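You operate a simulated robot arm through the tools that you are given. There is no shell and no other tool.

Carry out the task below with a simulated robot arm. There is one attempt and no reset: what you move stays moved.

TASK
Stop the player, swap its cassette for the orange one and rewind that.
Fine: lay the old one on the table.

Only the result counts: the job must be done as asked and must still hold three seconds after the hand-in. Knocking over, shifting, dropping, spilling or breaking anything else fails it.

THE ROBOT
A 5-joint arm with a two-finger parallel gripper, fixed in place. Base frame: the origin is at the foot of the arm, x ahead of it, y to its left, z up; the work surface is at about z = -0.004. Units: m, degrees, N and s.
With the tool pointing down near the work surface it reaches from about 0.26 to 0.6 m from the base axis. Its first joint turns from -66.0 to 66.0 degrees. The tool tilts only in the upright plane through the base axis and itself; it spins freely about its own axis. Payload 1.57 kg.
The tool frame sits at the grasp point between the pads (the TCP): z along the fingers, y along the line on which they close. The tips reach 0.03 m beyond it. Largest opening 0.08 m; finger width 0.017, thickness 0.012; the body of the gripper, 0.04 by 0.082 m, starts 0.08 m behind the TCP.
Orientation is that of the tool frame in the base frame, as a unit quaternion [x, y, z, w]. With the fingers straight down and closing along the base's y, the tool's x points along the base's -x, its y along +y and its z along -z.

THE INTERFACE
- The arm moves only by the tool jog_arm. Its argument "moves" is a list of rows, each a list of 3 entries, a list of its own where there are three numbers: the shift along the base's x, y, z in m, then the turn, a rotation vector about the base's x, y, z in degrees, then the opening, from 0 (shut) to 1 (fully open). In form: [[[tx, ty, tz], [ax, ay, az], grip], ...]. A call has 1 to 20 rows; each row is the pose to reach, as a shift and turn from the pose commanded when the call began. Rows are played at 5 a second. More than 0.05 m and 8.6 degrees between two rows, or a gripper value outside its range, and nothing of the call is played. A pose out of reach is approached as far as the arm can. The call stops where the force on the tool passes 40 N (or 10 N more than at its start, if that is more) or the arm is blocked; 0.2 s more then pass. Each finger travels about 0.153 m/s and halts on what it meets, pressing with about 35 N; the grip force reading is that of the motor and also rises with nothing between the fingers. The clock runs only during rows and for 0.2 s after the last one: add rows that repeat a pose to give the fingers time. It gives the time, the measured TCP pose, the force on the tool (base axes), the opening and the grip force at its end, in the units of the frame above (readings bear some noise), with the torque about the TCP (base axes, N m) and any sound that the robot's microphone picked up.
- Cameras (640 x 400 px; columns grow to the right, rows downward): "scene" is fixed at [-0.0067, 0.3764, 0.5169]; the picture's right is [-0.98, -0.18, 0.00], its down [-0.11, 0.62, -0.78] and it looks along [0.14, -0.76, -0.63] (base axes); focal length 218 px, centre (320, 200). "wrist" rides on the gripper at [0.072, -0.007, -0.122] in the tool frame; the picture's right is [0.09, 1.00, 0.00], its down [-0.84, 0.08, -0.54] and it looks along [-0.54, 0.05, 0.84] (tool axes); focal length 238 px, centre (320, 200). There is no depth. A picture from a camera that has moved, and an enlarged one, comes with that camera's place and axes in the base frame and with its lens.
- grab_frame(camera): a new picture of that camera. No time passes.
- enlarge(camera, box): a new picture of the part [left, top, right, bottom] of that camera's present view, enlarged. No time passes.
- job_done(): hands the job in; it is judged then, once.

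Nothing tells you positions but the pictures and the camera data. Unless the task says otherwise, let go and move clear before handing in.

The tools are called after "Request:" as a command line: name --argument value ..., lists and objects as JSON in quotes. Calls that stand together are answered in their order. jog_arm: Moves the arm, as the interface text tells. Its arguments: {"type":"object","properties":{"moves":{"type":"array","items":{"type":"array"}}},"required":["moves"]} The other tools are called the same way: grab_frame (camera) takes a picture; enlarge (camera, box) takes an enlarged picture of a part of a camera's view; job_done () hands the job in.

At the start:

```text
time: 0.0
eef_pos: [0.358, -0.1863, 0.3886]
tool_rot: [0.0, 1.0, 0.0, 0.0]
contact_force: [0.1, -0.2, 0.4]
wrist_torque: [0.01, 0.0, 0.02]
opening: 0.0802
grip_force: 0.1
```

scene: 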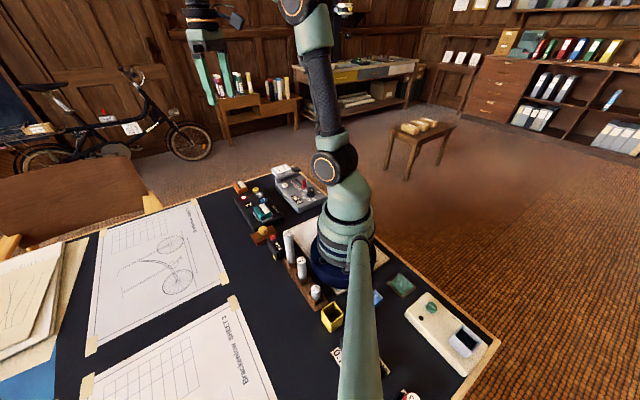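
wrist: 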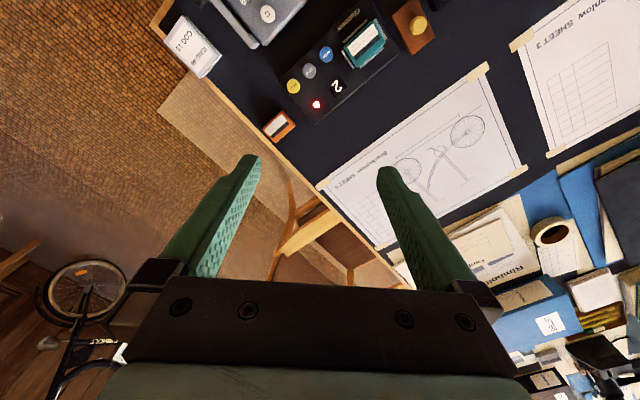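

I see a dark desk with a player-like device (buttons, a red light, a teal cassette) near the wrist view's top centre, with other items around. I'll look closer at both views before moving.

Request:
enlarge --camera "wrist" --box '[240, 0, 480, 150]'

Request:
enlarge --camera "scene" --box '[210, 150, 370, 250]'

Request:
enlarge --camera "scene" --box '[240, 220, 500, 400]'

Request:
enlarge --camera "wrist" --box '[140, 0, 340, 150]'

```text
2.67 times, centred on (360, 75) of wrist
camera zoom: at [0.2857, -0.1934, 0.509], right [-0.09, 1.0, 0.0], down [0.84, 0.08, 0.54], along [0.54, 0.05, -0.84], focal length 636 px, centre (213, 533)
```

zoom: 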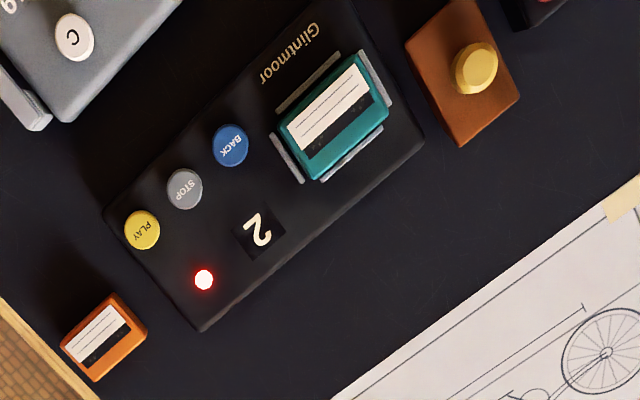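

```text
4.00 times, centred on (290, 200) of scene
camera zoom: at [-0.0067, 0.3764, 0.5169], right [-0.98, -0.18, 0.0], down [-0.11, 0.62, -0.78], along [0.14, -0.76, -0.63], focal length 873 px, centre (440, 200)
```

zoom: 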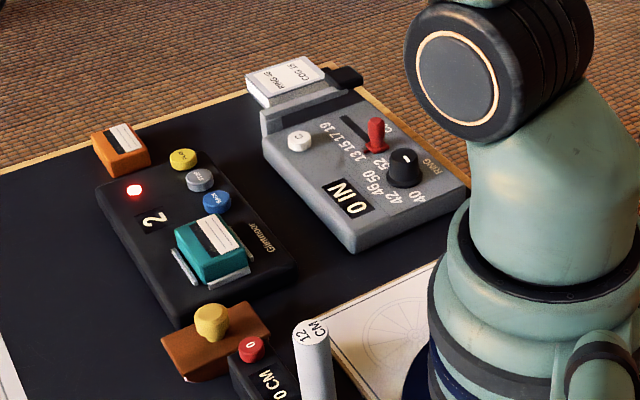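

```text
2.22 times, centred on (370, 310) of scene
camera zoom: at [-0.0067, 0.3764, 0.5169], right [-0.98, -0.18, 0.0], down [-0.11, 0.62, -0.78], along [0.14, -0.76, -0.63], focal length 485 px, centre (209, -44)
```

zoom: 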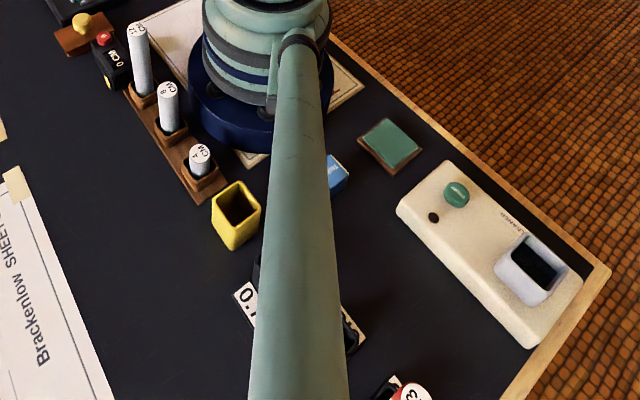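

```text
2.67 times, centred on (240, 75) of wrist
camera zoom: at [0.2857, -0.1934, 0.509], right [-0.09, 1.0, 0.0], down [0.84, 0.08, 0.54], along [0.54, 0.05, -0.84], focal length 636 px, centre (533, 533)
```

zoom: 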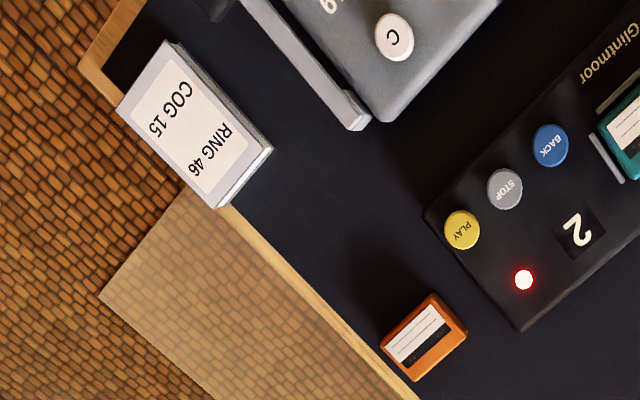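

The player (Glintmoor) sits at roughly 45°, with STOP near (0.323, -0.209) and the teal cassette near (0.275, -0.119). The orange cassette is near (0.434, -0.267). I'll zoom in on the bay and the buttons before moving.

Request:
enlarge --camera "wrist" --box '[330, 10, 400, 80]'

Request:
enlarge --camera "scene" --box '[228, 178, 288, 228]'

Request:
enlarge --camera "wrist" --box '[255, 35, 355, 145]'

Request:
enlarge --camera "wrist" --box '[250, 100, 310, 150]'

Request:
enlarge --camera "scene" --box '[225, 175, 275, 210]'

```text
5.71 times, centred on (365, 45) of wrist
camera zoom: at [0.2857, -0.1934, 0.509], right [-0.09, 1.0, 0.0], down [0.84, 0.08, 0.54], along [0.54, 0.05, -0.84], focal length 1362 px, centre (63, 1086)
```

zoom: 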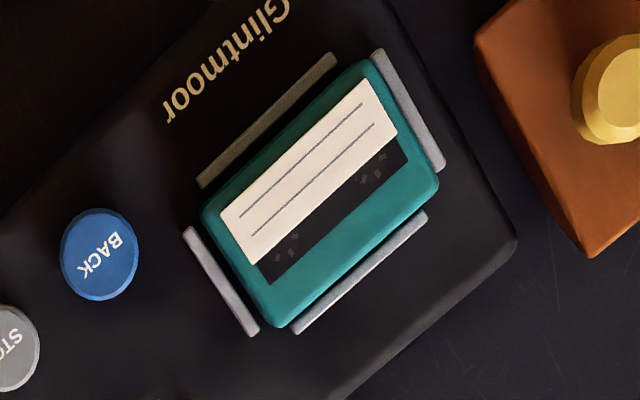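

```text
8.00 times, centred on (258, 203) of scene
camera zoom: at [-0.0067, 0.3764, 0.5169], right [-0.98, -0.18, 0.0], down [-0.11, 0.62, -0.78], along [0.14, -0.76, -0.63], focal length 1747 px, centre (816, 176)
```

zoom: 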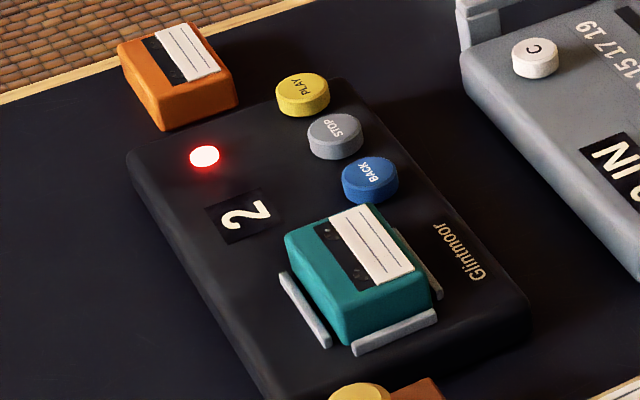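

```text
3.64 times, centred on (305, 90) of wrist
camera zoom: at [0.2857, -0.1934, 0.509], right [-0.09, 1.0, 0.0], down [0.84, 0.08, 0.54], along [0.54, 0.05, -0.84], focal length 867 px, centre (374, 600)
```

zoom: 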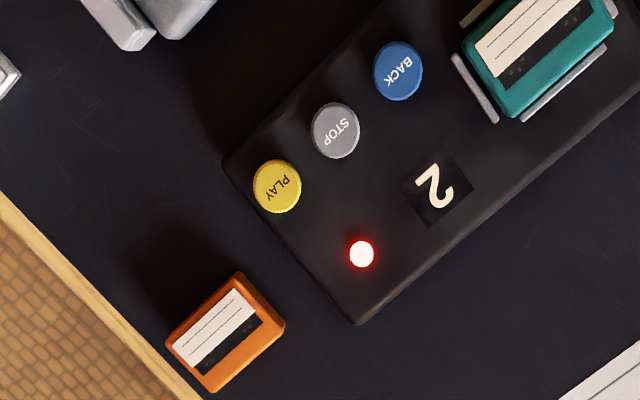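

```text
8.00 times, centred on (280, 125) of wrist
camera zoom: at [0.2857, -0.1934, 0.509], right [-0.09, 1.0, 0.0], down [0.84, 0.08, 0.54], along [0.54, 0.05, -0.84], focal length 1907 px, centre (640, 800)
```

zoom: 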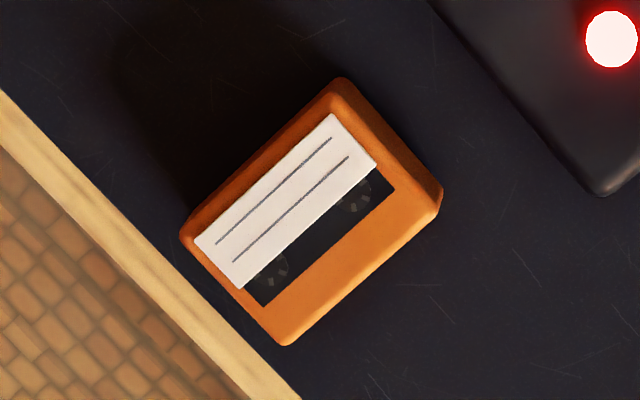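

```text
11.43 times, centred on (250, 192) of scene
camera zoom: at [-0.0067, 0.3764, 0.5169], right [-0.98, -0.18, 0.0], down [-0.11, 0.62, -0.78], along [0.14, -0.76, -0.63], focal length 2495 px, centre (1120, 286)
```

zoom: 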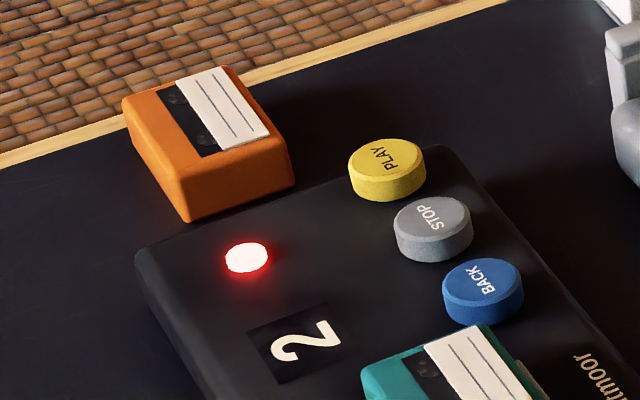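

Both cassettes lie at the same angle, with their long axes at about 135°, and each is about 2 cm thick. STOP's top is near (0.3245, -0.2085, 0.028). I'll close the fingers, spin the tool by -45.5° and hover above STOP for a visual check.

Request:
jog_arm --moves '[[[-0.0042, -0.0028, -0.0336], [0, 0, -5.7], 0.8], [[-0.0084, -0.0056, -0.0672], [0, 0, -11.4], 0.5], [[-0.0126, -0.0083, -0.1007], [0, 0, -17.1], 0.2], [[-0.0168, -0.0111, -0.1343], [0, 0, -22.8], 0], [[-0.0209, -0.0139, -0.1679], [0, 0, -28.4], 0], [[-0.0251, -0.0167, -0.2015], [0, 0, -34.1], 0], [[-0.0293, -0.0194, -0.235], [0, 0, -39.8], 0], [[-0.0335, -0.0222, -0.2686], [0, 0, -45.5], 0], [[-0.0335, -0.0222, -0.2686], [0, 0, -45.5], 0]]'

Request:
grab_frame --camera "wrist"

Request:
enlarge --camera "scene" --box '[200, 120, 360, 240]'

```text
time: 2.0
eef_pos: [0.3276, -0.2086, 0.117]
tool_rot: [0.387, 0.922, 0.0, -0.001]
contact_force: [0.1, -0.2, -0.9]
wrist_torque: [0.03, -0.01, -0.01]
opening: 0.0
grip_force: 21.4
```

```text
taken
camera wrist: at [0.2715, -0.1637, 0.238], right [0.65, 0.76, 0.0], down [0.64, -0.54, 0.54], along [0.41, -0.35, -0.84], focal length 238 px, centre (320, 200)
```

wrist: 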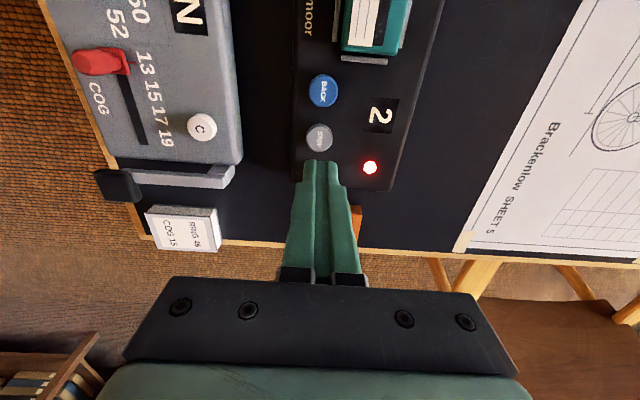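

```text
3.33 times, centred on (280, 180) of scene
camera zoom: at [-0.0067, 0.3764, 0.5169], right [-0.98, -0.18, 0.0], down [-0.11, 0.62, -0.78], along [0.14, -0.76, -0.63], focal length 728 px, centre (453, 267)
```

zoom: 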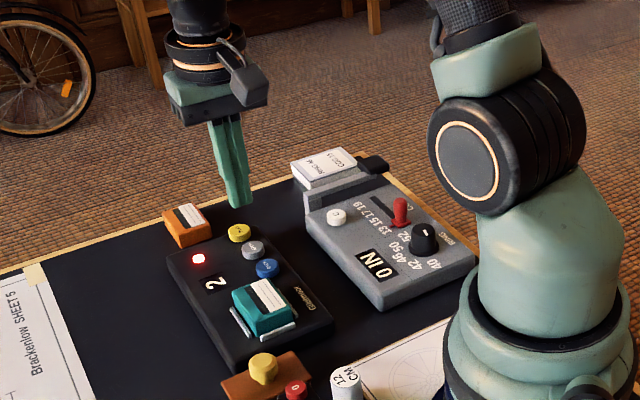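

The fingers are closed and hovering near STOP. I'll check where STOP is from this closer view, along with the settled pose.

Request:
enlarge --camera "wrist" --box '[280, 0, 440, 200]'

Request:
jog_arm --moves '[[[0, 0, 0], [0, 0, 0], 0], [[0, 0, 0], [0, 0, 0], 0]]'

```text
2.00 times, centred on (360, 100) of wrist
camera zoom: at [0.2715, -0.1637, 0.238], right [0.65, 0.76, 0.0], down [0.64, -0.54, 0.54], along [0.41, -0.35, -0.84], focal length 477 px, centre (240, 400)
```

zoom: 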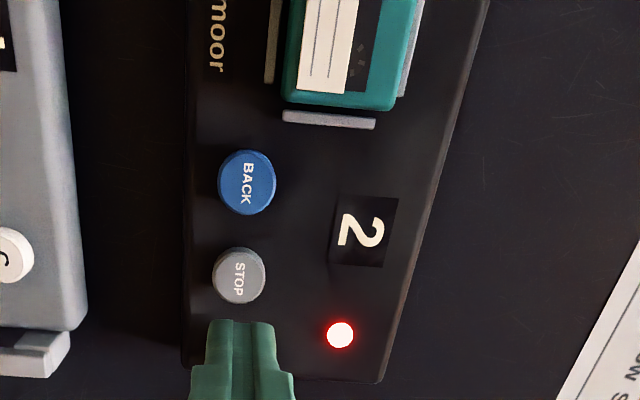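

```text
time: 2.6
eef_pos: [0.3277, -0.2094, 0.1178]
tool_rot: [0.387, 0.922, 0.0, 0.0]
contact_force: [-0.3, -0.6, 0.4]
wrist_torque: [0.02, -0.03, -0.02]
opening: 0.0
grip_force: 21.4
```

STOP is at about (0.323, -0.208), and the arm sits about 3 mm out from its commanded spot. I'll shift slightly inward and descend to just above the button.

Request:
jog_arm --moves '[[[-0.0045, 0.0018, -0.015], [0, 0, 0], 0], [[-0.0045, 0.0018, -0.035], [0, 0, 0], 0], [[-0.0045, 0.0018, -0.047], [0, 0, 0], 0], [[-0.0045, 0.0018, -0.051], [0, 0, 0], 0], [[-0.0045, 0.0018, -0.051], [0, 0, 0], 0]]'

Request:
grab_frame --camera "wrist"

Request:
enlarge --camera "scene" --box '[220, 150, 300, 210]'

```text
time: 3.8
eef_pos: [0.3218, -0.2054, 0.0676]
tool_rot: [0.387, 0.922, 0.001, 0.0]
contact_force: [0.7, -0.2, 0.7]
wrist_torque: [-0.02, 0.03, -0.01]
opening: 0.0
grip_force: 21.2
```

```text
taken
camera wrist: at [0.2663, -0.1598, 0.1897], right [0.65, 0.76, 0.0], down [0.64, -0.54, 0.54], along [0.41, -0.35, -0.84], focal length 238 px, centre (320, 200)
```

wrist: 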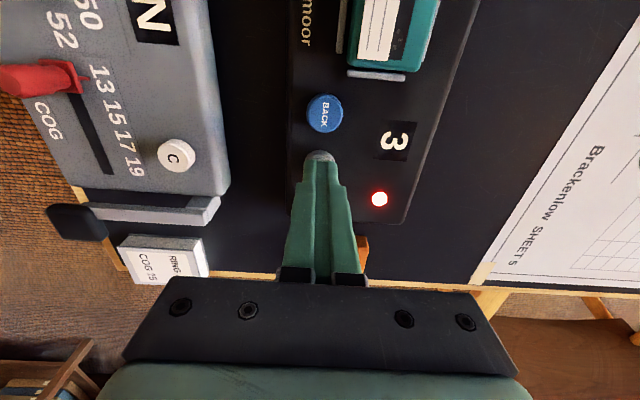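

```text
6.67 times, centred on (260, 180) of scene
camera zoom: at [-0.0067, 0.3764, 0.5169], right [-0.98, -0.18, 0.0], down [-0.11, 0.62, -0.78], along [0.14, -0.76, -0.63], focal length 1456 px, centre (720, 333)
```

zoom: 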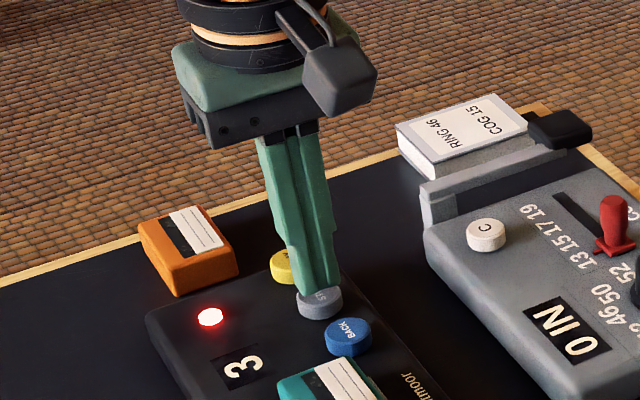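

The fingertips are about 1 cm above STOP, and the counter has run on to 3. I'll press down in small steps.

Request:
jog_arm --moves '[[[0.0005, -0.001, -0.005], [0, 0, 0], 0], [[0.0005, -0.001, -0.008], [0, 0, 0], 0], [[0.0005, -0.001, -0.0095], [0, 0, 0], 0], [[0.0005, -0.001, -0.011], [0, 0, 0], 0], [[0.0005, -0.001, -0.0125], [0, 0, 0], 0]]'

Request:
enlarge --camera "scene" --box '[220, 150, 300, 210]'

```text
time: 5.0
eef_pos: [0.3214, -0.2072, 0.0568]
tool_rot: [0.387, 0.922, 0.001, 0.001]
contact_force: [-4.8, -5.2, 12.6]
wrist_torque: [-0.2, 0.14, -0.01]
opening: 0.0
grip_force: 20.4
heard: click
```

```text
6.67 times, centred on (260, 180) of scene
camera zoom: at [-0.0068, 0.3764, 0.5169], right [-0.98, -0.18, 0.0], down [-0.11, 0.62, -0.78], along [0.14, -0.76, -0.63], focal length 1456 px, centre (720, 333)
```

zoom: 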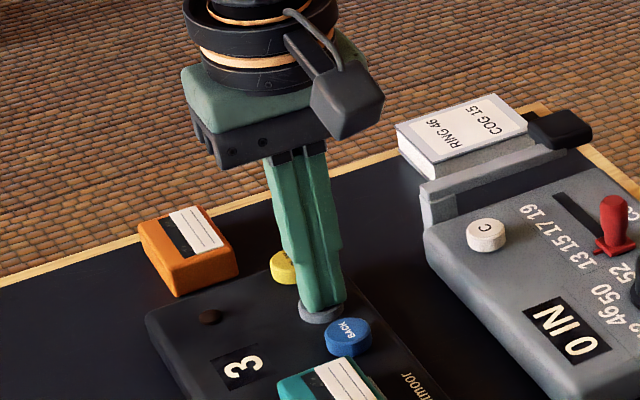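

A click sounded and the red light went out, so the player has stopped at 3. I'll lift off, open the fingers and move above the teal cassette.

Request:
jog_arm --moves '[[[0, 0, 0.006], [0, 0, 0], 0], [[0, 0, 0.03], [0, 0, 0], 0], [[0, 0, 0.0635], [0, 0, 0], 0], [[-0.011, 0.022, 0.0635], [0, 0, 0], 0.4], [[-0.022, 0.044, 0.0635], [0, 0, 0], 0.8], [[-0.033, 0.066, 0.0635], [0, 0, 0], 0.8], [[-0.0435, 0.088, 0.0635], [0, 0, 0], 0.8], [[-0.0435, 0.088, 0.0635], [0, 0, 0], 0.8]]'

Request:
grab_frame --camera "wrist"

Request:
grab_frame --camera "scene"

```text
time: 6.8
eef_pos: [0.2737, -0.1203, 0.1183]
tool_rot: [0.386, 0.922, 0.0, -0.001]
contact_force: [-0.4, 0.0, -0.1]
wrist_torque: [-0.04, 0.03, 0.01]
opening: 0.0639
grip_force: 0.0
```

```text
taken
camera wrist: at [0.2188, -0.0742, 0.2395], right [0.65, 0.76, 0.0], down [0.64, -0.54, 0.54], along [0.41, -0.35, -0.84], focal length 238 px, centre (320, 200)
```

wrist: 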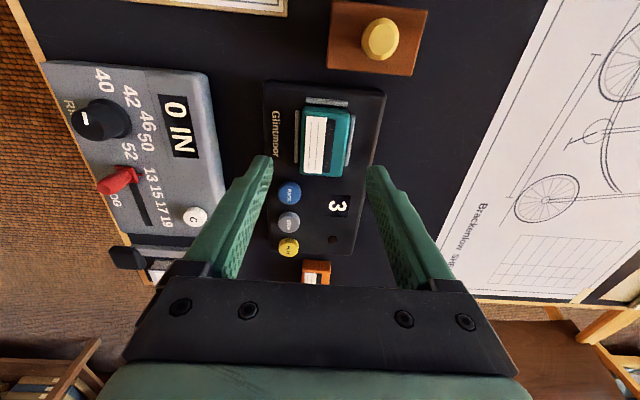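

```text
taken
```

scene: 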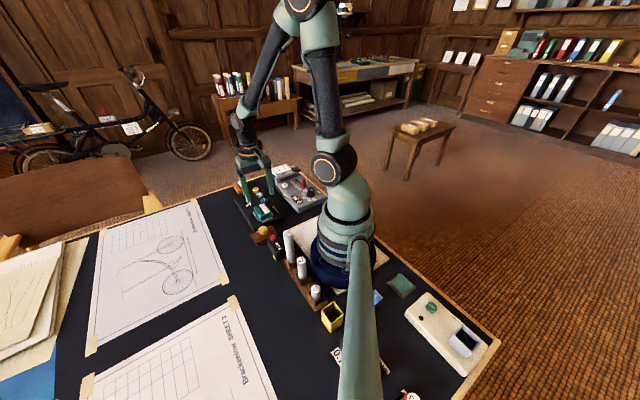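

The light is still off and the gripper is above the bay. I'll zoom in to fix the teal cassette's position.

Request:
enlarge --camera "wrist" --box '[260, 80, 400, 200]'

Request:
enlarge --camera "scene" --box '[220, 150, 300, 230]'

```text
3.33 times, centred on (330, 140) of wrist
camera zoom: at [0.2188, -0.0742, 0.2395], right [0.65, 0.76, 0.0], down [0.64, -0.54, 0.54], along [0.41, -0.35, -0.84], focal length 794 px, centre (287, 400)
```

zoom: 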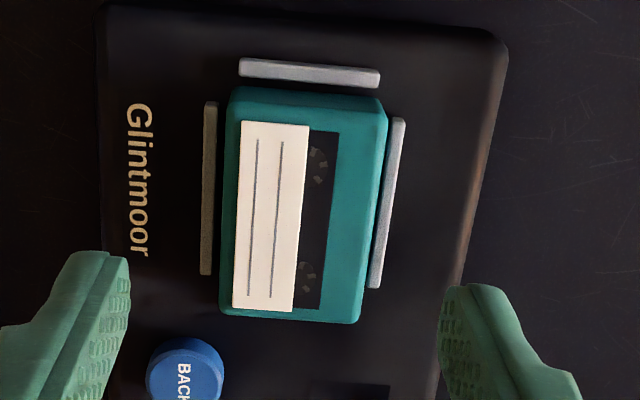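

```text
5.00 times, centred on (260, 190) of scene
camera zoom: at [-0.0067, 0.3764, 0.5169], right [-0.98, -0.18, 0.0], down [-0.11, 0.62, -0.78], along [0.14, -0.76, -0.63], focal length 1092 px, centre (620, 250)
```

zoom: 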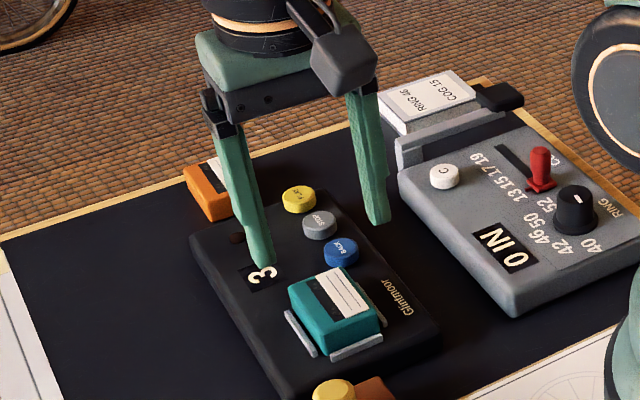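

The teal cassette's centre is about 3 mm off along the closing axis, and the rails' tops are at z≈0.02. I'll correct for that and go down part-way.

Request:
jog_arm --moves '[[[0.0023, 0.0022, -0.01], [0, 0, 0], 0.8], [[0.0023, 0.0022, -0.03], [0, 0, 0], 0.8], [[0.0023, 0.0022, -0.045], [0, 0, 0], 0.8], [[0.0023, 0.0022, -0.053], [0, 0, 0], 0.8], [[0.0023, 0.0022, -0.053], [0, 0, 0], 0.8]]'

Request:
grab_frame --camera "wrist"

Request:
enlarge --camera "scene" --box '[220, 170, 300, 230]'

```text
time: 8.0
eef_pos: [0.2787, -0.1183, 0.0653]
tool_rot: [0.387, 0.922, 0.0, 0.0]
contact_force: [0.5, -0.1, -0.1]
wrist_torque: [0.02, -0.01, -0.02]
opening: 0.0639
grip_force: 0.0
```

```text
taken
camera wrist: at [0.2232, -0.0717, 0.187], right [0.64, 0.76, 0.0], down [0.64, -0.54, 0.54], along [0.41, -0.35, -0.84], focal length 238 px, centre (320, 200)
```

wrist: 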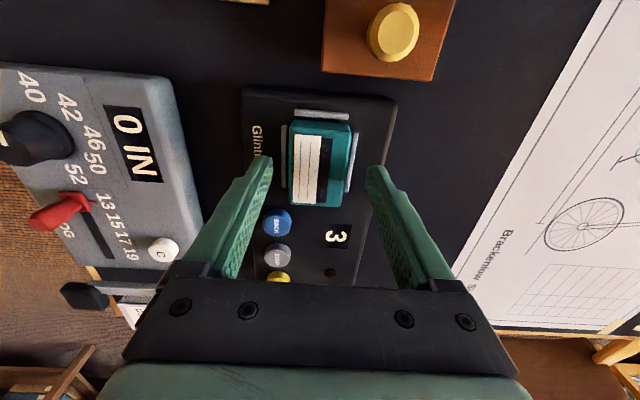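

```text
6.67 times, centred on (260, 200) of scene
camera zoom: at [-0.0067, 0.3764, 0.5169], right [-0.98, -0.18, 0.0], down [-0.11, 0.62, -0.78], along [0.14, -0.76, -0.63], focal length 1456 px, centre (720, 200)
```

zoom: 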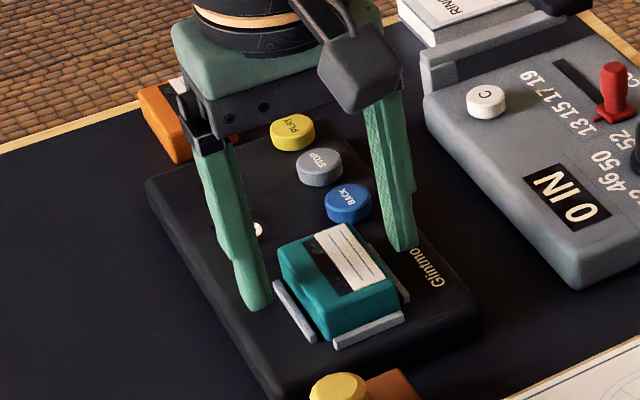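

Request:
enlarge --camera "wrist" --box '[240, 90, 400, 215]'

```text
3.20 times, centred on (320, 152) of wrist
camera zoom: at [0.2232, -0.0717, 0.187], right [0.64, 0.76, 0.0], down [0.64, -0.54, 0.54], along [0.41, -0.35, -0.84], focal length 763 px, centre (320, 352)
```

zoom: 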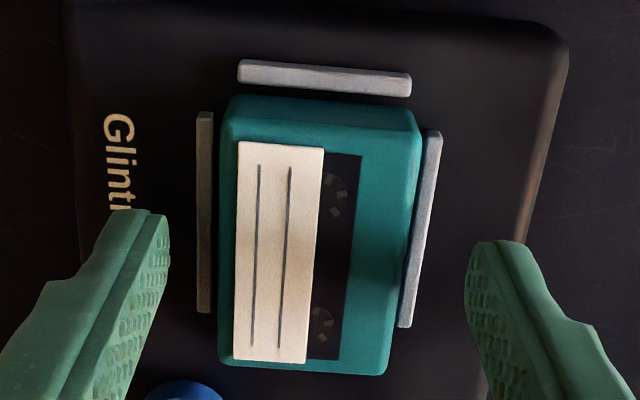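

The gripper is well centred over the teal cassette, within 1–2 mm. I'll go down the last part, with the tips just above the rails, and close.

Request:
jog_arm --moves '[[[-0.0017, 0.0003, -0.006], [0, 0, 0], 0.8], [[-0.0017, 0.0003, -0.0105], [0, 0, 0], 0.8], [[-0.0017, 0.0003, -0.0125], [0, 0, 0], 0.8], [[-0.0017, 0.0003, -0.0125], [0, 0, 0], 0.8]]'

Request:
enlarge --camera "scene" --box '[220, 170, 300, 230]'

Request:
enlarge --camera "wrist" --box '[240, 90, 400, 215]'

```text
time: 9.0
eef_pos: [0.2778, -0.1158, 0.0543]
tool_rot: [0.386, 0.922, 0.001, 0.001]
contact_force: [-0.2, -0.6, 0.6]
wrist_torque: [0.04, -0.01, -0.04]
opening: 0.064
grip_force: 0.1
```

```text
6.67 times, centred on (260, 200) of scene
camera zoom: at [-0.0067, 0.3764, 0.5169], right [-0.98, -0.18, 0.0], down [-0.11, 0.62, -0.78], along [0.14, -0.76, -0.63], focal length 1456 px, centre (720, 200)
```

zoom: 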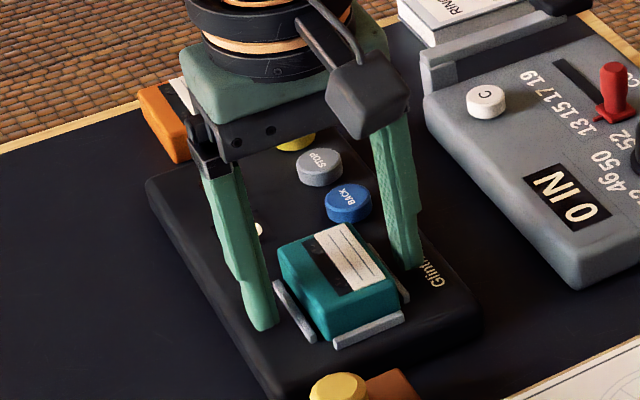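

```text
3.20 times, centred on (320, 152) of wrist
camera zoom: at [0.2215, -0.0702, 0.1757], right [0.65, 0.76, 0.0], down [0.64, -0.54, 0.54], along [0.41, -0.35, -0.84], focal length 763 px, centre (320, 352)
```

zoom: 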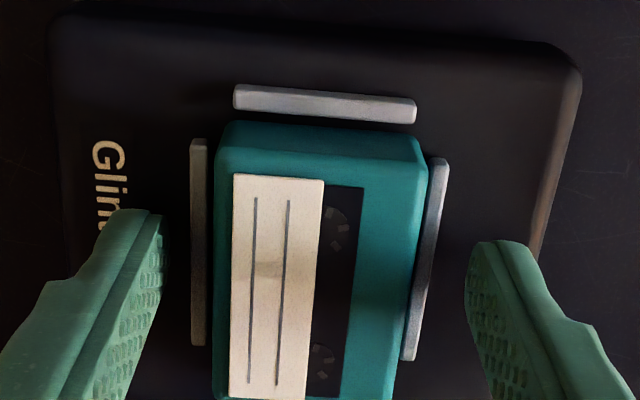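

The fingers straddle the cassette with their tips just above the rails and nothing touching. I'll close the grip now.

Request:
jog_arm --moves '[[[0, 0, 0], [0, 0, 0], 0.5], [[0, 0, 0], [0, 0, 0], 0.3], [[0, 0, 0], [0, 0, 0], 0.3], [[0, 0, 0], [0, 0, 0], 0.3]]'

Request:
enlarge --camera "wrist" --box '[240, 90, 400, 215]'

Request:
enlarge --camera "scene" --box '[220, 170, 300, 230]'

```text
time: 9.7
eef_pos: [0.2761, -0.1171, 0.0542]
tool_rot: [0.387, 0.922, 0.0, -0.001]
contact_force: [-2.5, -4.8, -0.8]
wrist_torque: [-0.1, -0.03, 0.17]
opening: 0.0529
grip_force: 45.2
stopped in row 3: the force on the tool passed its limit at 42 N (the readings are from after the stop); the commanded pose is now the measured one
```

```text
3.20 times, centred on (320, 152) of wrist
camera zoom: at [0.2208, -0.0713, 0.1758], right [0.65, 0.76, 0.0], down [0.64, -0.54, 0.54], along [0.41, -0.35, -0.84], focal length 763 px, centre (320, 352)
```

zoom: 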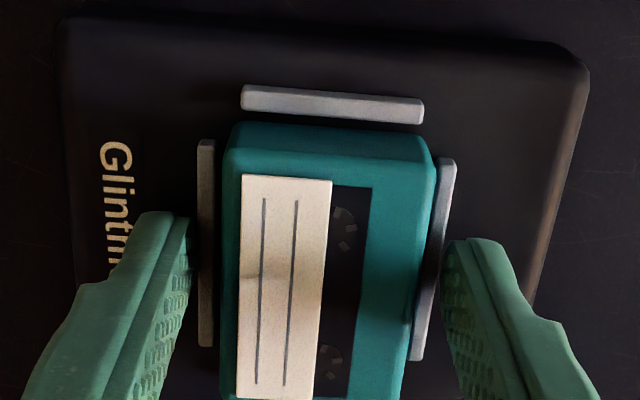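

```text
6.67 times, centred on (260, 200) of scene
camera zoom: at [-0.0067, 0.3765, 0.5169], right [-0.98, -0.18, 0.0], down [-0.11, 0.62, -0.78], along [0.14, -0.76, -0.63], focal length 1456 px, centre (720, 200)
```

zoom: 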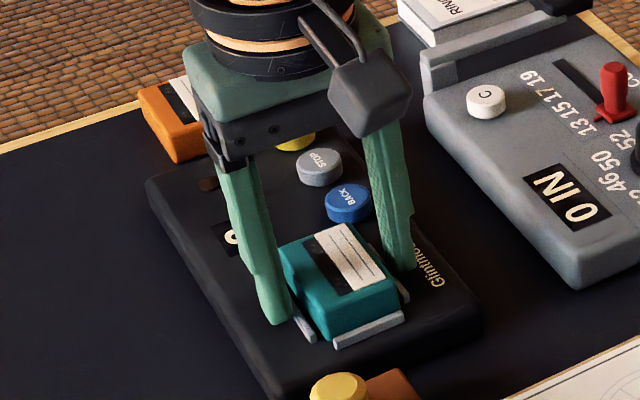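

The fingers stopped at an opening of 0.053, on the rails' outer faces, so the rails are taller than I estimated. I'll open, rise a few millimetres and check that the player hasn't moved.

Request:
jog_arm --moves '[[[0, 0, 0], [0, 0, 0], 0.8], [[0, 0, 0.0015], [0, 0, 0], 0.8], [[0, 0, 0.0035], [0, 0, 0], 0.8], [[0, 0, 0.0035], [0, 0, 0], 0.8]]'

Request:
enlarge --camera "wrist" --box '[240, 90, 400, 215]'

Request:
enlarge --camera "scene" --box '[240, 195, 280, 225]'

Request:
enlarge --camera "scene" --box '[228, 178, 288, 228]'

```text
time: 10.7
eef_pos: [0.2752, -0.1167, 0.0573]
tool_rot: [0.389, 0.921, 0.0, -0.001]
contact_force: [0.3, -0.1, 0.0]
wrist_torque: [0.0, -0.01, 0.02]
opening: 0.0643
grip_force: 0.1
```

```text
3.20 times, centred on (320, 152) of wrist
camera zoom: at [0.2206, -0.0712, 0.1791], right [0.65, 0.76, 0.0], down [0.64, -0.54, 0.54], along [0.41, -0.35, -0.84], focal length 763 px, centre (320, 352)
```

zoom: 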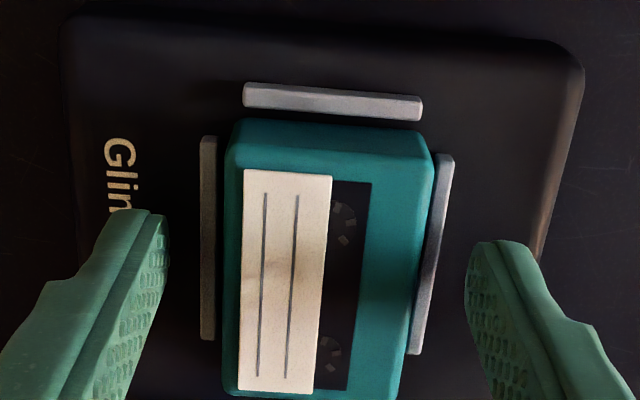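

```text
13.33 times, centred on (260, 210) of scene
camera zoom: at [-0.0067, 0.3764, 0.5169], right [-0.98, -0.18, 0.0], down [-0.11, 0.62, -0.78], along [0.14, -0.76, -0.63], focal length 2911 px, centre (1120, 67)
```

zoom: 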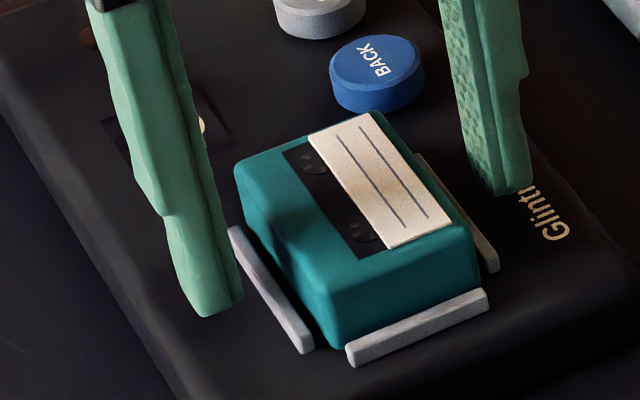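

```text
8.00 times, centred on (258, 203) of scene
camera zoom: at [-0.0067, 0.3764, 0.5169], right [-0.98, -0.18, 0.0], down [-0.11, 0.62, -0.78], along [0.14, -0.76, -0.63], focal length 1747 px, centre (816, 176)
```

zoom: 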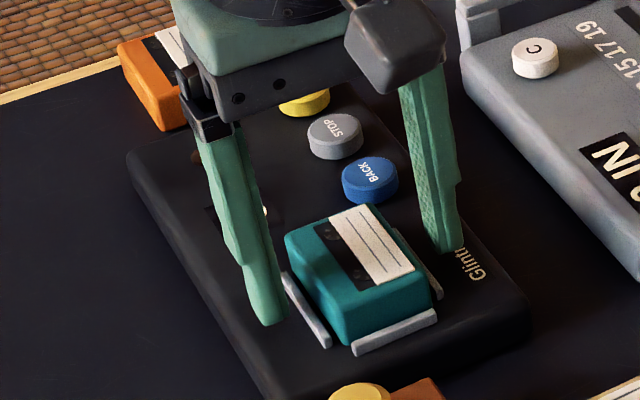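

The player hasn't moved. The cassette top looks closer to 0.038, with the rails at about 0.026, and the cassette's centre is about 4 mm nearer the buttons. I'll shift, raise slightly and close again.

Request:
jog_arm --moves '[[[0.0014, -0.0014, 0.001], [0, 0, 0], 0.8], [[0.0028, -0.0029, 0.0015], [0, 0, 0], 0.8], [[0.0028, -0.0029, 0.0015], [0, 0, 0], 0.8], [[0.0028, -0.0029, 0.0015], [0, 0, 0], 0.65], [[0.0028, -0.0029, 0.0015], [0, 0, 0], 0.55], [[0.0028, -0.0029, 0.0015], [0, 0, 0], 0.5], [[0.0028, -0.0029, 0.0015], [0, 0, 0], 0.47], [[0.0028, -0.0029, 0.0015], [0, 0, 0], 0.45], [[0.0028, -0.0029, 0.0015], [0, 0, 0], 0.4], [[0.0028, -0.0029, 0.0015], [0, 0, 0], 0.4]]'

Request:
grab_frame --camera "wrist"

Request:
enlarge --camera "wrist" --box '[240, 90, 400, 215]'

Request:
enlarge --camera "scene" --box '[240, 195, 280, 225]'

```text
time: 12.9
eef_pos: [0.2782, -0.1205, 0.0598]
tool_rot: [0.387, 0.922, 0.0, 0.0]
contact_force: [-0.5, -0.8, 0.5]
wrist_torque: [0.02, 0.01, 0.04]
opening: 0.0388
grip_force: 35.7
```

```text
taken
camera wrist: at [0.223, -0.0732, 0.1806], right [0.65, 0.76, 0.0], down [0.64, -0.54, 0.54], along [0.41, -0.35, -0.84], focal length 238 px, centre (320, 200)
```

wrist: 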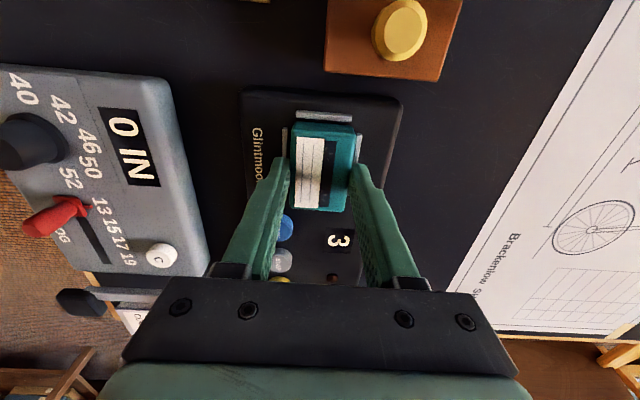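

```text
3.20 times, centred on (320, 152) of wrist
camera zoom: at [0.223, -0.0732, 0.1806], right [0.65, 0.76, 0.0], down [0.64, -0.54, 0.54], along [0.41, -0.35, -0.84], focal length 763 px, centre (320, 352)
```

zoom: 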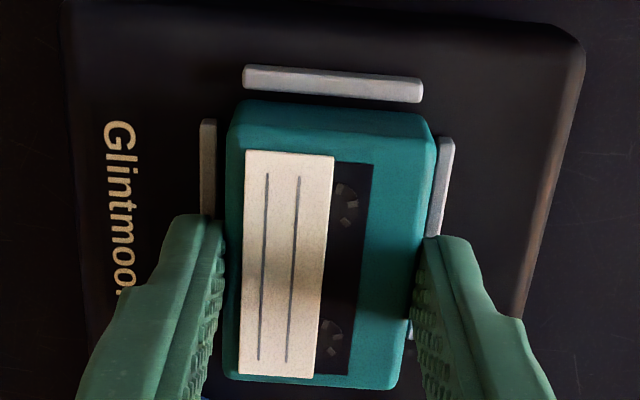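

```text
13.33 times, centred on (260, 210) of scene
camera zoom: at [-0.0067, 0.3764, 0.5169], right [-0.98, -0.18, 0.0], down [-0.11, 0.62, -0.78], along [0.14, -0.76, -0.63], focal length 2911 px, centre (1120, 67)
```

zoom: 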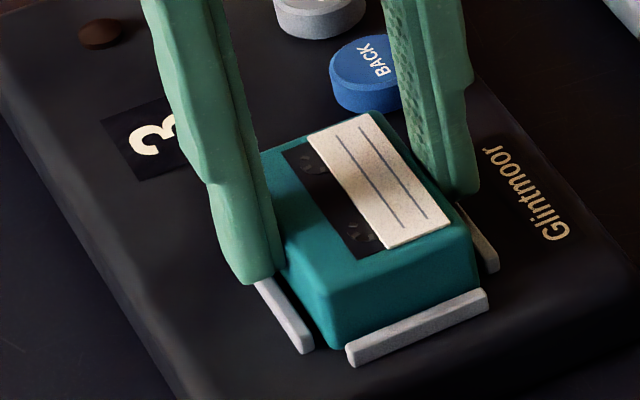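

I have a good grip on the teal cassette at an opening of 0.039, which clears the rails. I'll lift it straight up, carry it over the free dark strip between the player and the paper at about (0.407, -0.103), and check.

Request:
jog_arm --moves '[[[0, 0, 0.004], [0, 0, 0], 0.4], [[0, 0, 0.012], [0, 0, 0], 0.4], [[0, 0, 0.03], [0, 0, 0], 0.4], [[0, 0, 0.055], [0, 0, 0], 0.4], [[0, 0, 0.06], [0, 0, 0], 0.4]]'

Request:
enlarge --camera "wrist" --box '[240, 90, 400, 215]'

Request:
enlarge --camera "scene" --box '[200, 140, 320, 230]'

```text
time: 14.1
eef_pos: [0.28, -0.1203, 0.119]
tool_rot: [0.388, 0.922, -0.001, -0.001]
contact_force: [0.1, 0.0, -0.1]
wrist_torque: [-0.01, 0.02, 0.0]
opening: 0.032
grip_force: 0.2
```

```text
3.20 times, centred on (320, 152) of wrist
camera zoom: at [0.2235, -0.0739, 0.2412], right [0.65, 0.76, 0.0], down [0.64, -0.54, 0.54], along [0.41, -0.35, -0.84], focal length 763 px, centre (320, 352)
```

zoom: 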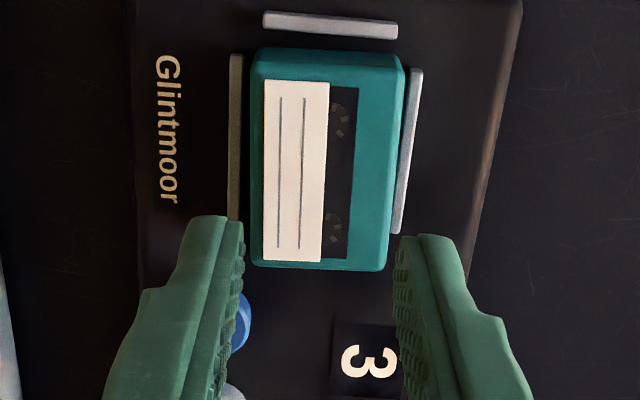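

```text
4.44 times, centred on (260, 185) of scene
camera zoom: at [-0.0067, 0.3764, 0.5169], right [-0.98, -0.18, 0.0], down [-0.11, 0.62, -0.78], along [0.14, -0.76, -0.63], focal length 970 px, centre (587, 267)
```

zoom: 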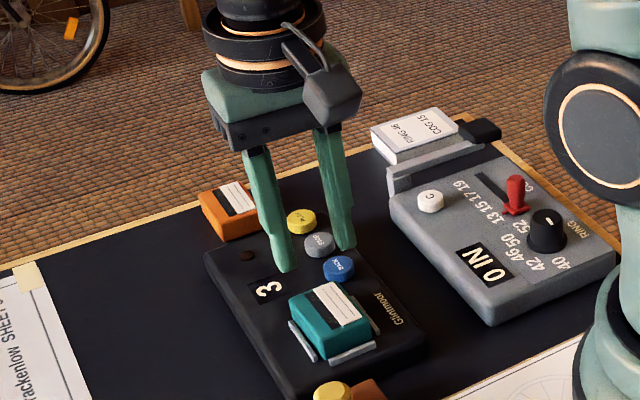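

The cassette slipped out of the grip during the lift and is still in its bay, so the fingers probably only held the rounded upper edge. I'll check that it's still seated properly.

Request:
enlarge --camera "scene" --box '[240, 195, 280, 225]'

Request:
enlarge --camera "wrist" --box '[290, 85, 380, 185]'

```text
13.33 times, centred on (260, 210) of scene
camera zoom: at [-0.0067, 0.3764, 0.5169], right [-0.98, -0.18, 0.0], down [-0.11, 0.62, -0.78], along [0.14, -0.76, -0.63], focal length 2911 px, centre (1120, 67)
```

zoom: 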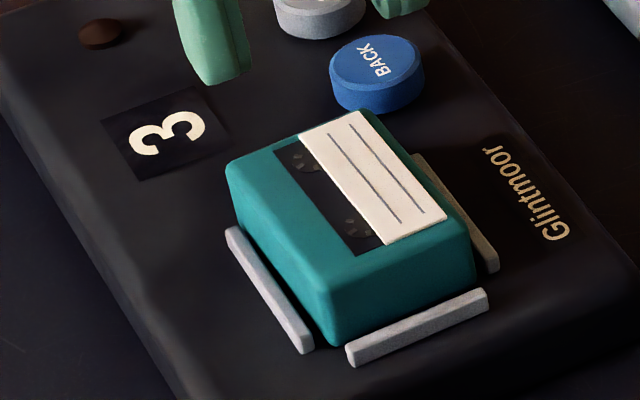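

```text
4.00 times, centred on (335, 135) of wrist
camera zoom: at [0.2235, -0.0739, 0.2412], right [0.65, 0.76, 0.0], down [0.64, -0.54, 0.54], along [0.41, -0.35, -0.84], focal length 953 px, centre (260, 460)
```

zoom: 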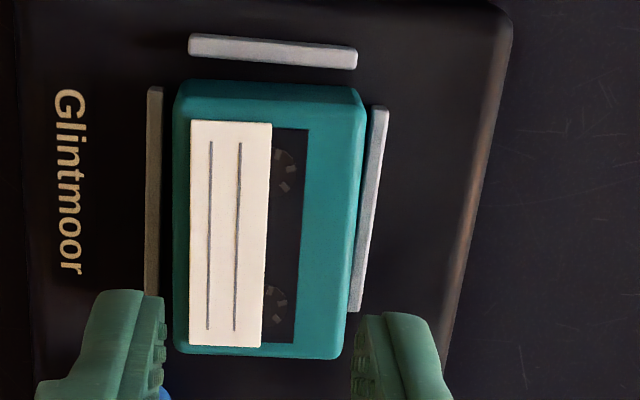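

It's still seated in the bay, just nudged a little. I'll come down with the fingers at about 0.046 m, so that the tips sit directly over the rails, and find the rail tops by a gentle touch to get the deepest grip possible.

Request:
jog_arm --moves '[[[0, 0, 0], [0, 0, 0], 0.58], [[0, 0, 0], [0, 0, 0], 0.58], [[0, 0, -0.025], [0, 0, 0], 0.58], [[0, 0, -0.045], [0, 0, 0], 0.58], [[0, 0, -0.057], [0, 0, 0], 0.58], [[0, 0, -0.06], [0, 0, 0], 0.58], [[0, 0, -0.06], [0, 0, 0], 0.58]]'

Request:
enlarge --camera "wrist" --box '[240, 90, 400, 215]'

Request:
enlarge --camera "scene" --box '[240, 195, 280, 225]'

```text
time: 15.7
eef_pos: [0.2779, -0.1196, 0.0583]
tool_rot: [0.388, 0.922, 0.0, -0.001]
contact_force: [-0.1, -0.1, -0.5]
wrist_torque: [-0.01, -0.04, 0.03]
opening: 0.0465
grip_force: 0.1
```

```text
3.20 times, centred on (320, 152) of wrist
camera zoom: at [0.2238, -0.0742, 0.1795], right [0.65, 0.76, 0.0], down [0.64, -0.54, 0.54], along [0.41, -0.35, -0.84], focal length 763 px, centre (320, 352)
```

zoom: 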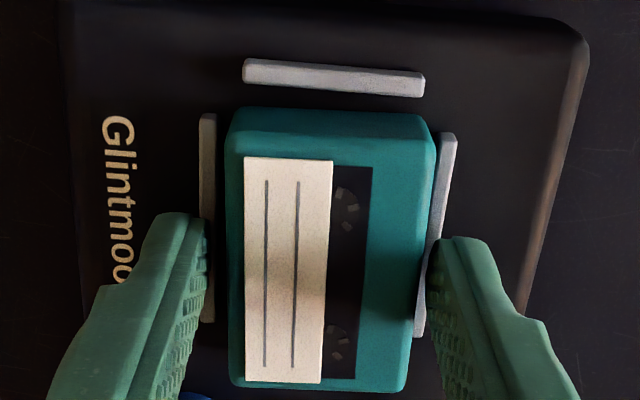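

```text
13.33 times, centred on (260, 210) of scene
camera zoom: at [-0.0067, 0.3764, 0.5169], right [-0.98, -0.18, 0.0], down [-0.11, 0.62, -0.78], along [0.14, -0.76, -0.63], focal length 2911 px, centre (1120, 67)
```

zoom: 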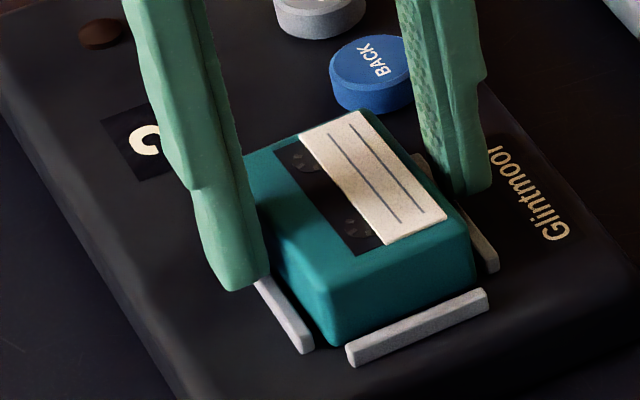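

Still no contact, with the tips at z≈0.0275. I'll lower 1–2 mm at a time and watch the force.

Request:
jog_arm --moves '[[[0, 0, -0.0008], [0, 0, 0], 0.58], [[0, 0, -0.0015], [0, 0, 0], 0.58], [[0, 0, -0.0015], [0, 0, 0], 0.58]]'

```text
time: 16.5
eef_pos: [0.2777, -0.1199, 0.0574]
tool_rot: [0.387, 0.922, 0.001, -0.001]
contact_force: [-0.2, 0.1, -0.3]
wrist_torque: [0.0, -0.02, 0.0]
opening: 0.0464
grip_force: 0.1
```

Request:
jog_arm --moves '[[[0, 0, -0.0008], [0, 0, 0], 0.58], [[0, 0, -0.0015], [0, 0, 0], 0.58], [[0, 0, -0.0015], [0, 0, 0], 0.58]]'

```text
time: 17.3
eef_pos: [0.2789, -0.1204, 0.0566]
tool_rot: [0.388, 0.922, 0.001, -0.001]
contact_force: [-0.8, 1.1, 0.2]
wrist_torque: [0.01, 0.0, -0.01]
opening: 0.0462
grip_force: 0.1
```

There's no clear contact yet, so I'll go another millimetre or so.

Request:
jog_arm --moves '[[[0, 0, -0.0006], [0, 0, 0], 0.58], [[0, 0, -0.0012], [0, 0, 0], 0.58], [[0, 0, -0.0012], [0, 0, 0], 0.58]]'

Request:
enlarge --camera "wrist" --box '[240, 90, 400, 215]'

Request:
enlarge --camera "scene" --box '[240, 195, 280, 225]'

```text
time: 18.1
eef_pos: [0.2794, -0.1203, 0.0568]
tool_rot: [0.387, 0.922, 0.0, 0.0]
contact_force: [-0.3, 0.1, 0.0]
wrist_torque: [-0.03, 0.01, -0.01]
opening: 0.0462
grip_force: 0.0
```

```text
3.20 times, centred on (320, 152) of wrist
camera zoom: at [0.2237, -0.0744, 0.1775], right [0.65, 0.76, 0.0], down [0.64, -0.54, 0.54], along [0.41, -0.35, -0.84], focal length 763 px, centre (320, 352)
```

zoom: 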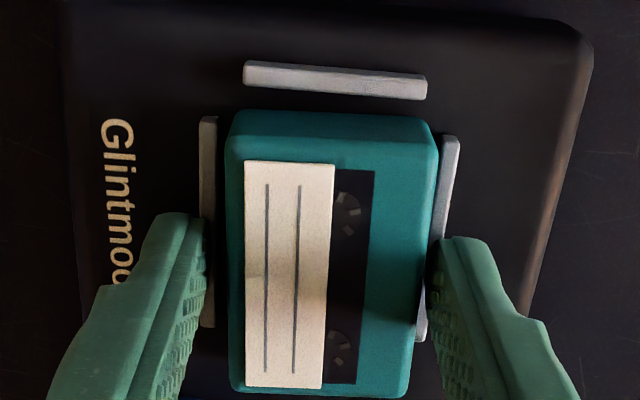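

```text
13.33 times, centred on (260, 210) of scene
camera zoom: at [-0.0067, 0.3764, 0.5169], right [-0.98, -0.18, 0.0], down [-0.11, 0.62, -0.78], along [0.14, -0.76, -0.63], focal length 2911 px, centre (1120, 67)
```

zoom: 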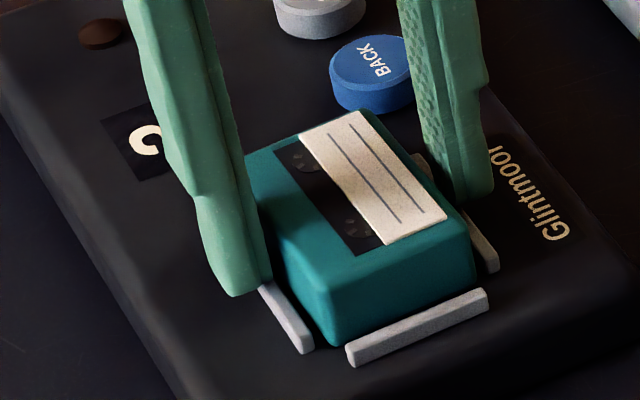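

Tips are now at about 0.0255 with no contact. I'll do one more small step to feel the rail tops.

Request:
jog_arm --moves '[[[0, 0, -0.0005], [0, 0, 0], 0.58], [[0, 0, -0.001], [0, 0, 0], 0.58], [[0, 0, -0.001], [0, 0, 0], 0.58]]'

```text
time: 18.7
eef_pos: [0.2789, -0.12, 0.0566]
tool_rot: [0.388, 0.922, 0.0, 0.0]
contact_force: [-1.5, 1.7, 5.0]
wrist_torque: [0.07, -0.07, 0.04]
opening: 0.0465
grip_force: 0.1
stopped in row 2: the force on the tool passed its limit at 44 N (the readings are from after the stop); the commanded pose is now the measured one
```

The rails stopped the descent with the tips at about 0.025, and the arm is resting just there. I'll close fully here for the deepest possible hold.

Request:
jog_arm --moves '[[[0, 0, 0], [0, 0, 0], 0.58], [[0, 0, 0], [0, 0, 0], 0.53], [[0, 0, 0], [0, 0, 0], 0.48], [[0, 0, 0], [0, 0, 0], 0.4], [[0, 0, 0], [0, 0, 0], 0.2], [[0, 0, 0], [0, 0, 0], 0.0], [[0, 0, 0], [0, 0, 0], 0.0]]'

Request:
enlarge --camera "wrist" --box '[240, 90, 400, 215]'

Request:
enlarge --camera "scene" --box '[240, 195, 280, 225]'

```text
time: 20.3
eef_pos: [0.2794, -0.1203, 0.0561]
tool_rot: [0.388, 0.922, 0.0, 0.0]
contact_force: [0.5, -3.0, 6.0]
wrist_torque: [-0.09, -0.02, 0.04]
opening: 0.0391
grip_force: 34.7
```

```text
3.20 times, centred on (320, 152) of wrist
camera zoom: at [0.2239, -0.0745, 0.1773], right [0.65, 0.76, 0.0], down [0.64, -0.54, 0.54], along [0.41, -0.35, -0.84], focal length 763 px, centre (320, 352)
```

zoom: 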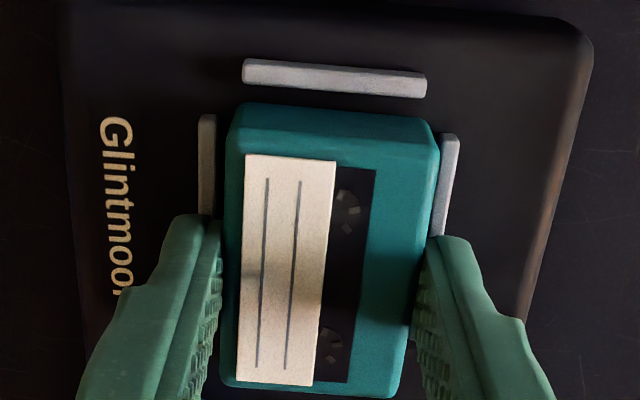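

```text
13.33 times, centred on (260, 210) of scene
camera zoom: at [-0.0068, 0.3764, 0.5169], right [-0.98, -0.18, 0.0], down [-0.11, 0.62, -0.78], along [0.14, -0.76, -0.63], focal length 2911 px, centre (1120, 67)
```

zoom: 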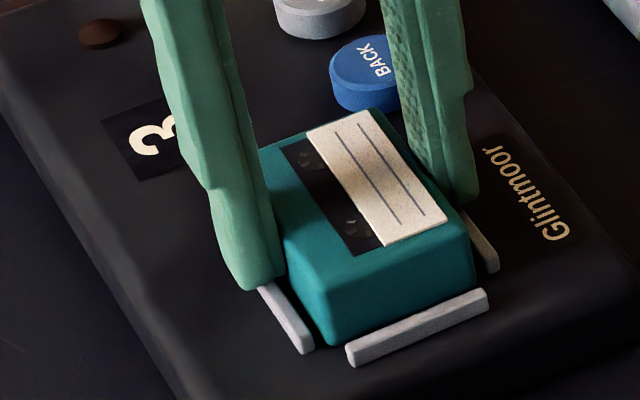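

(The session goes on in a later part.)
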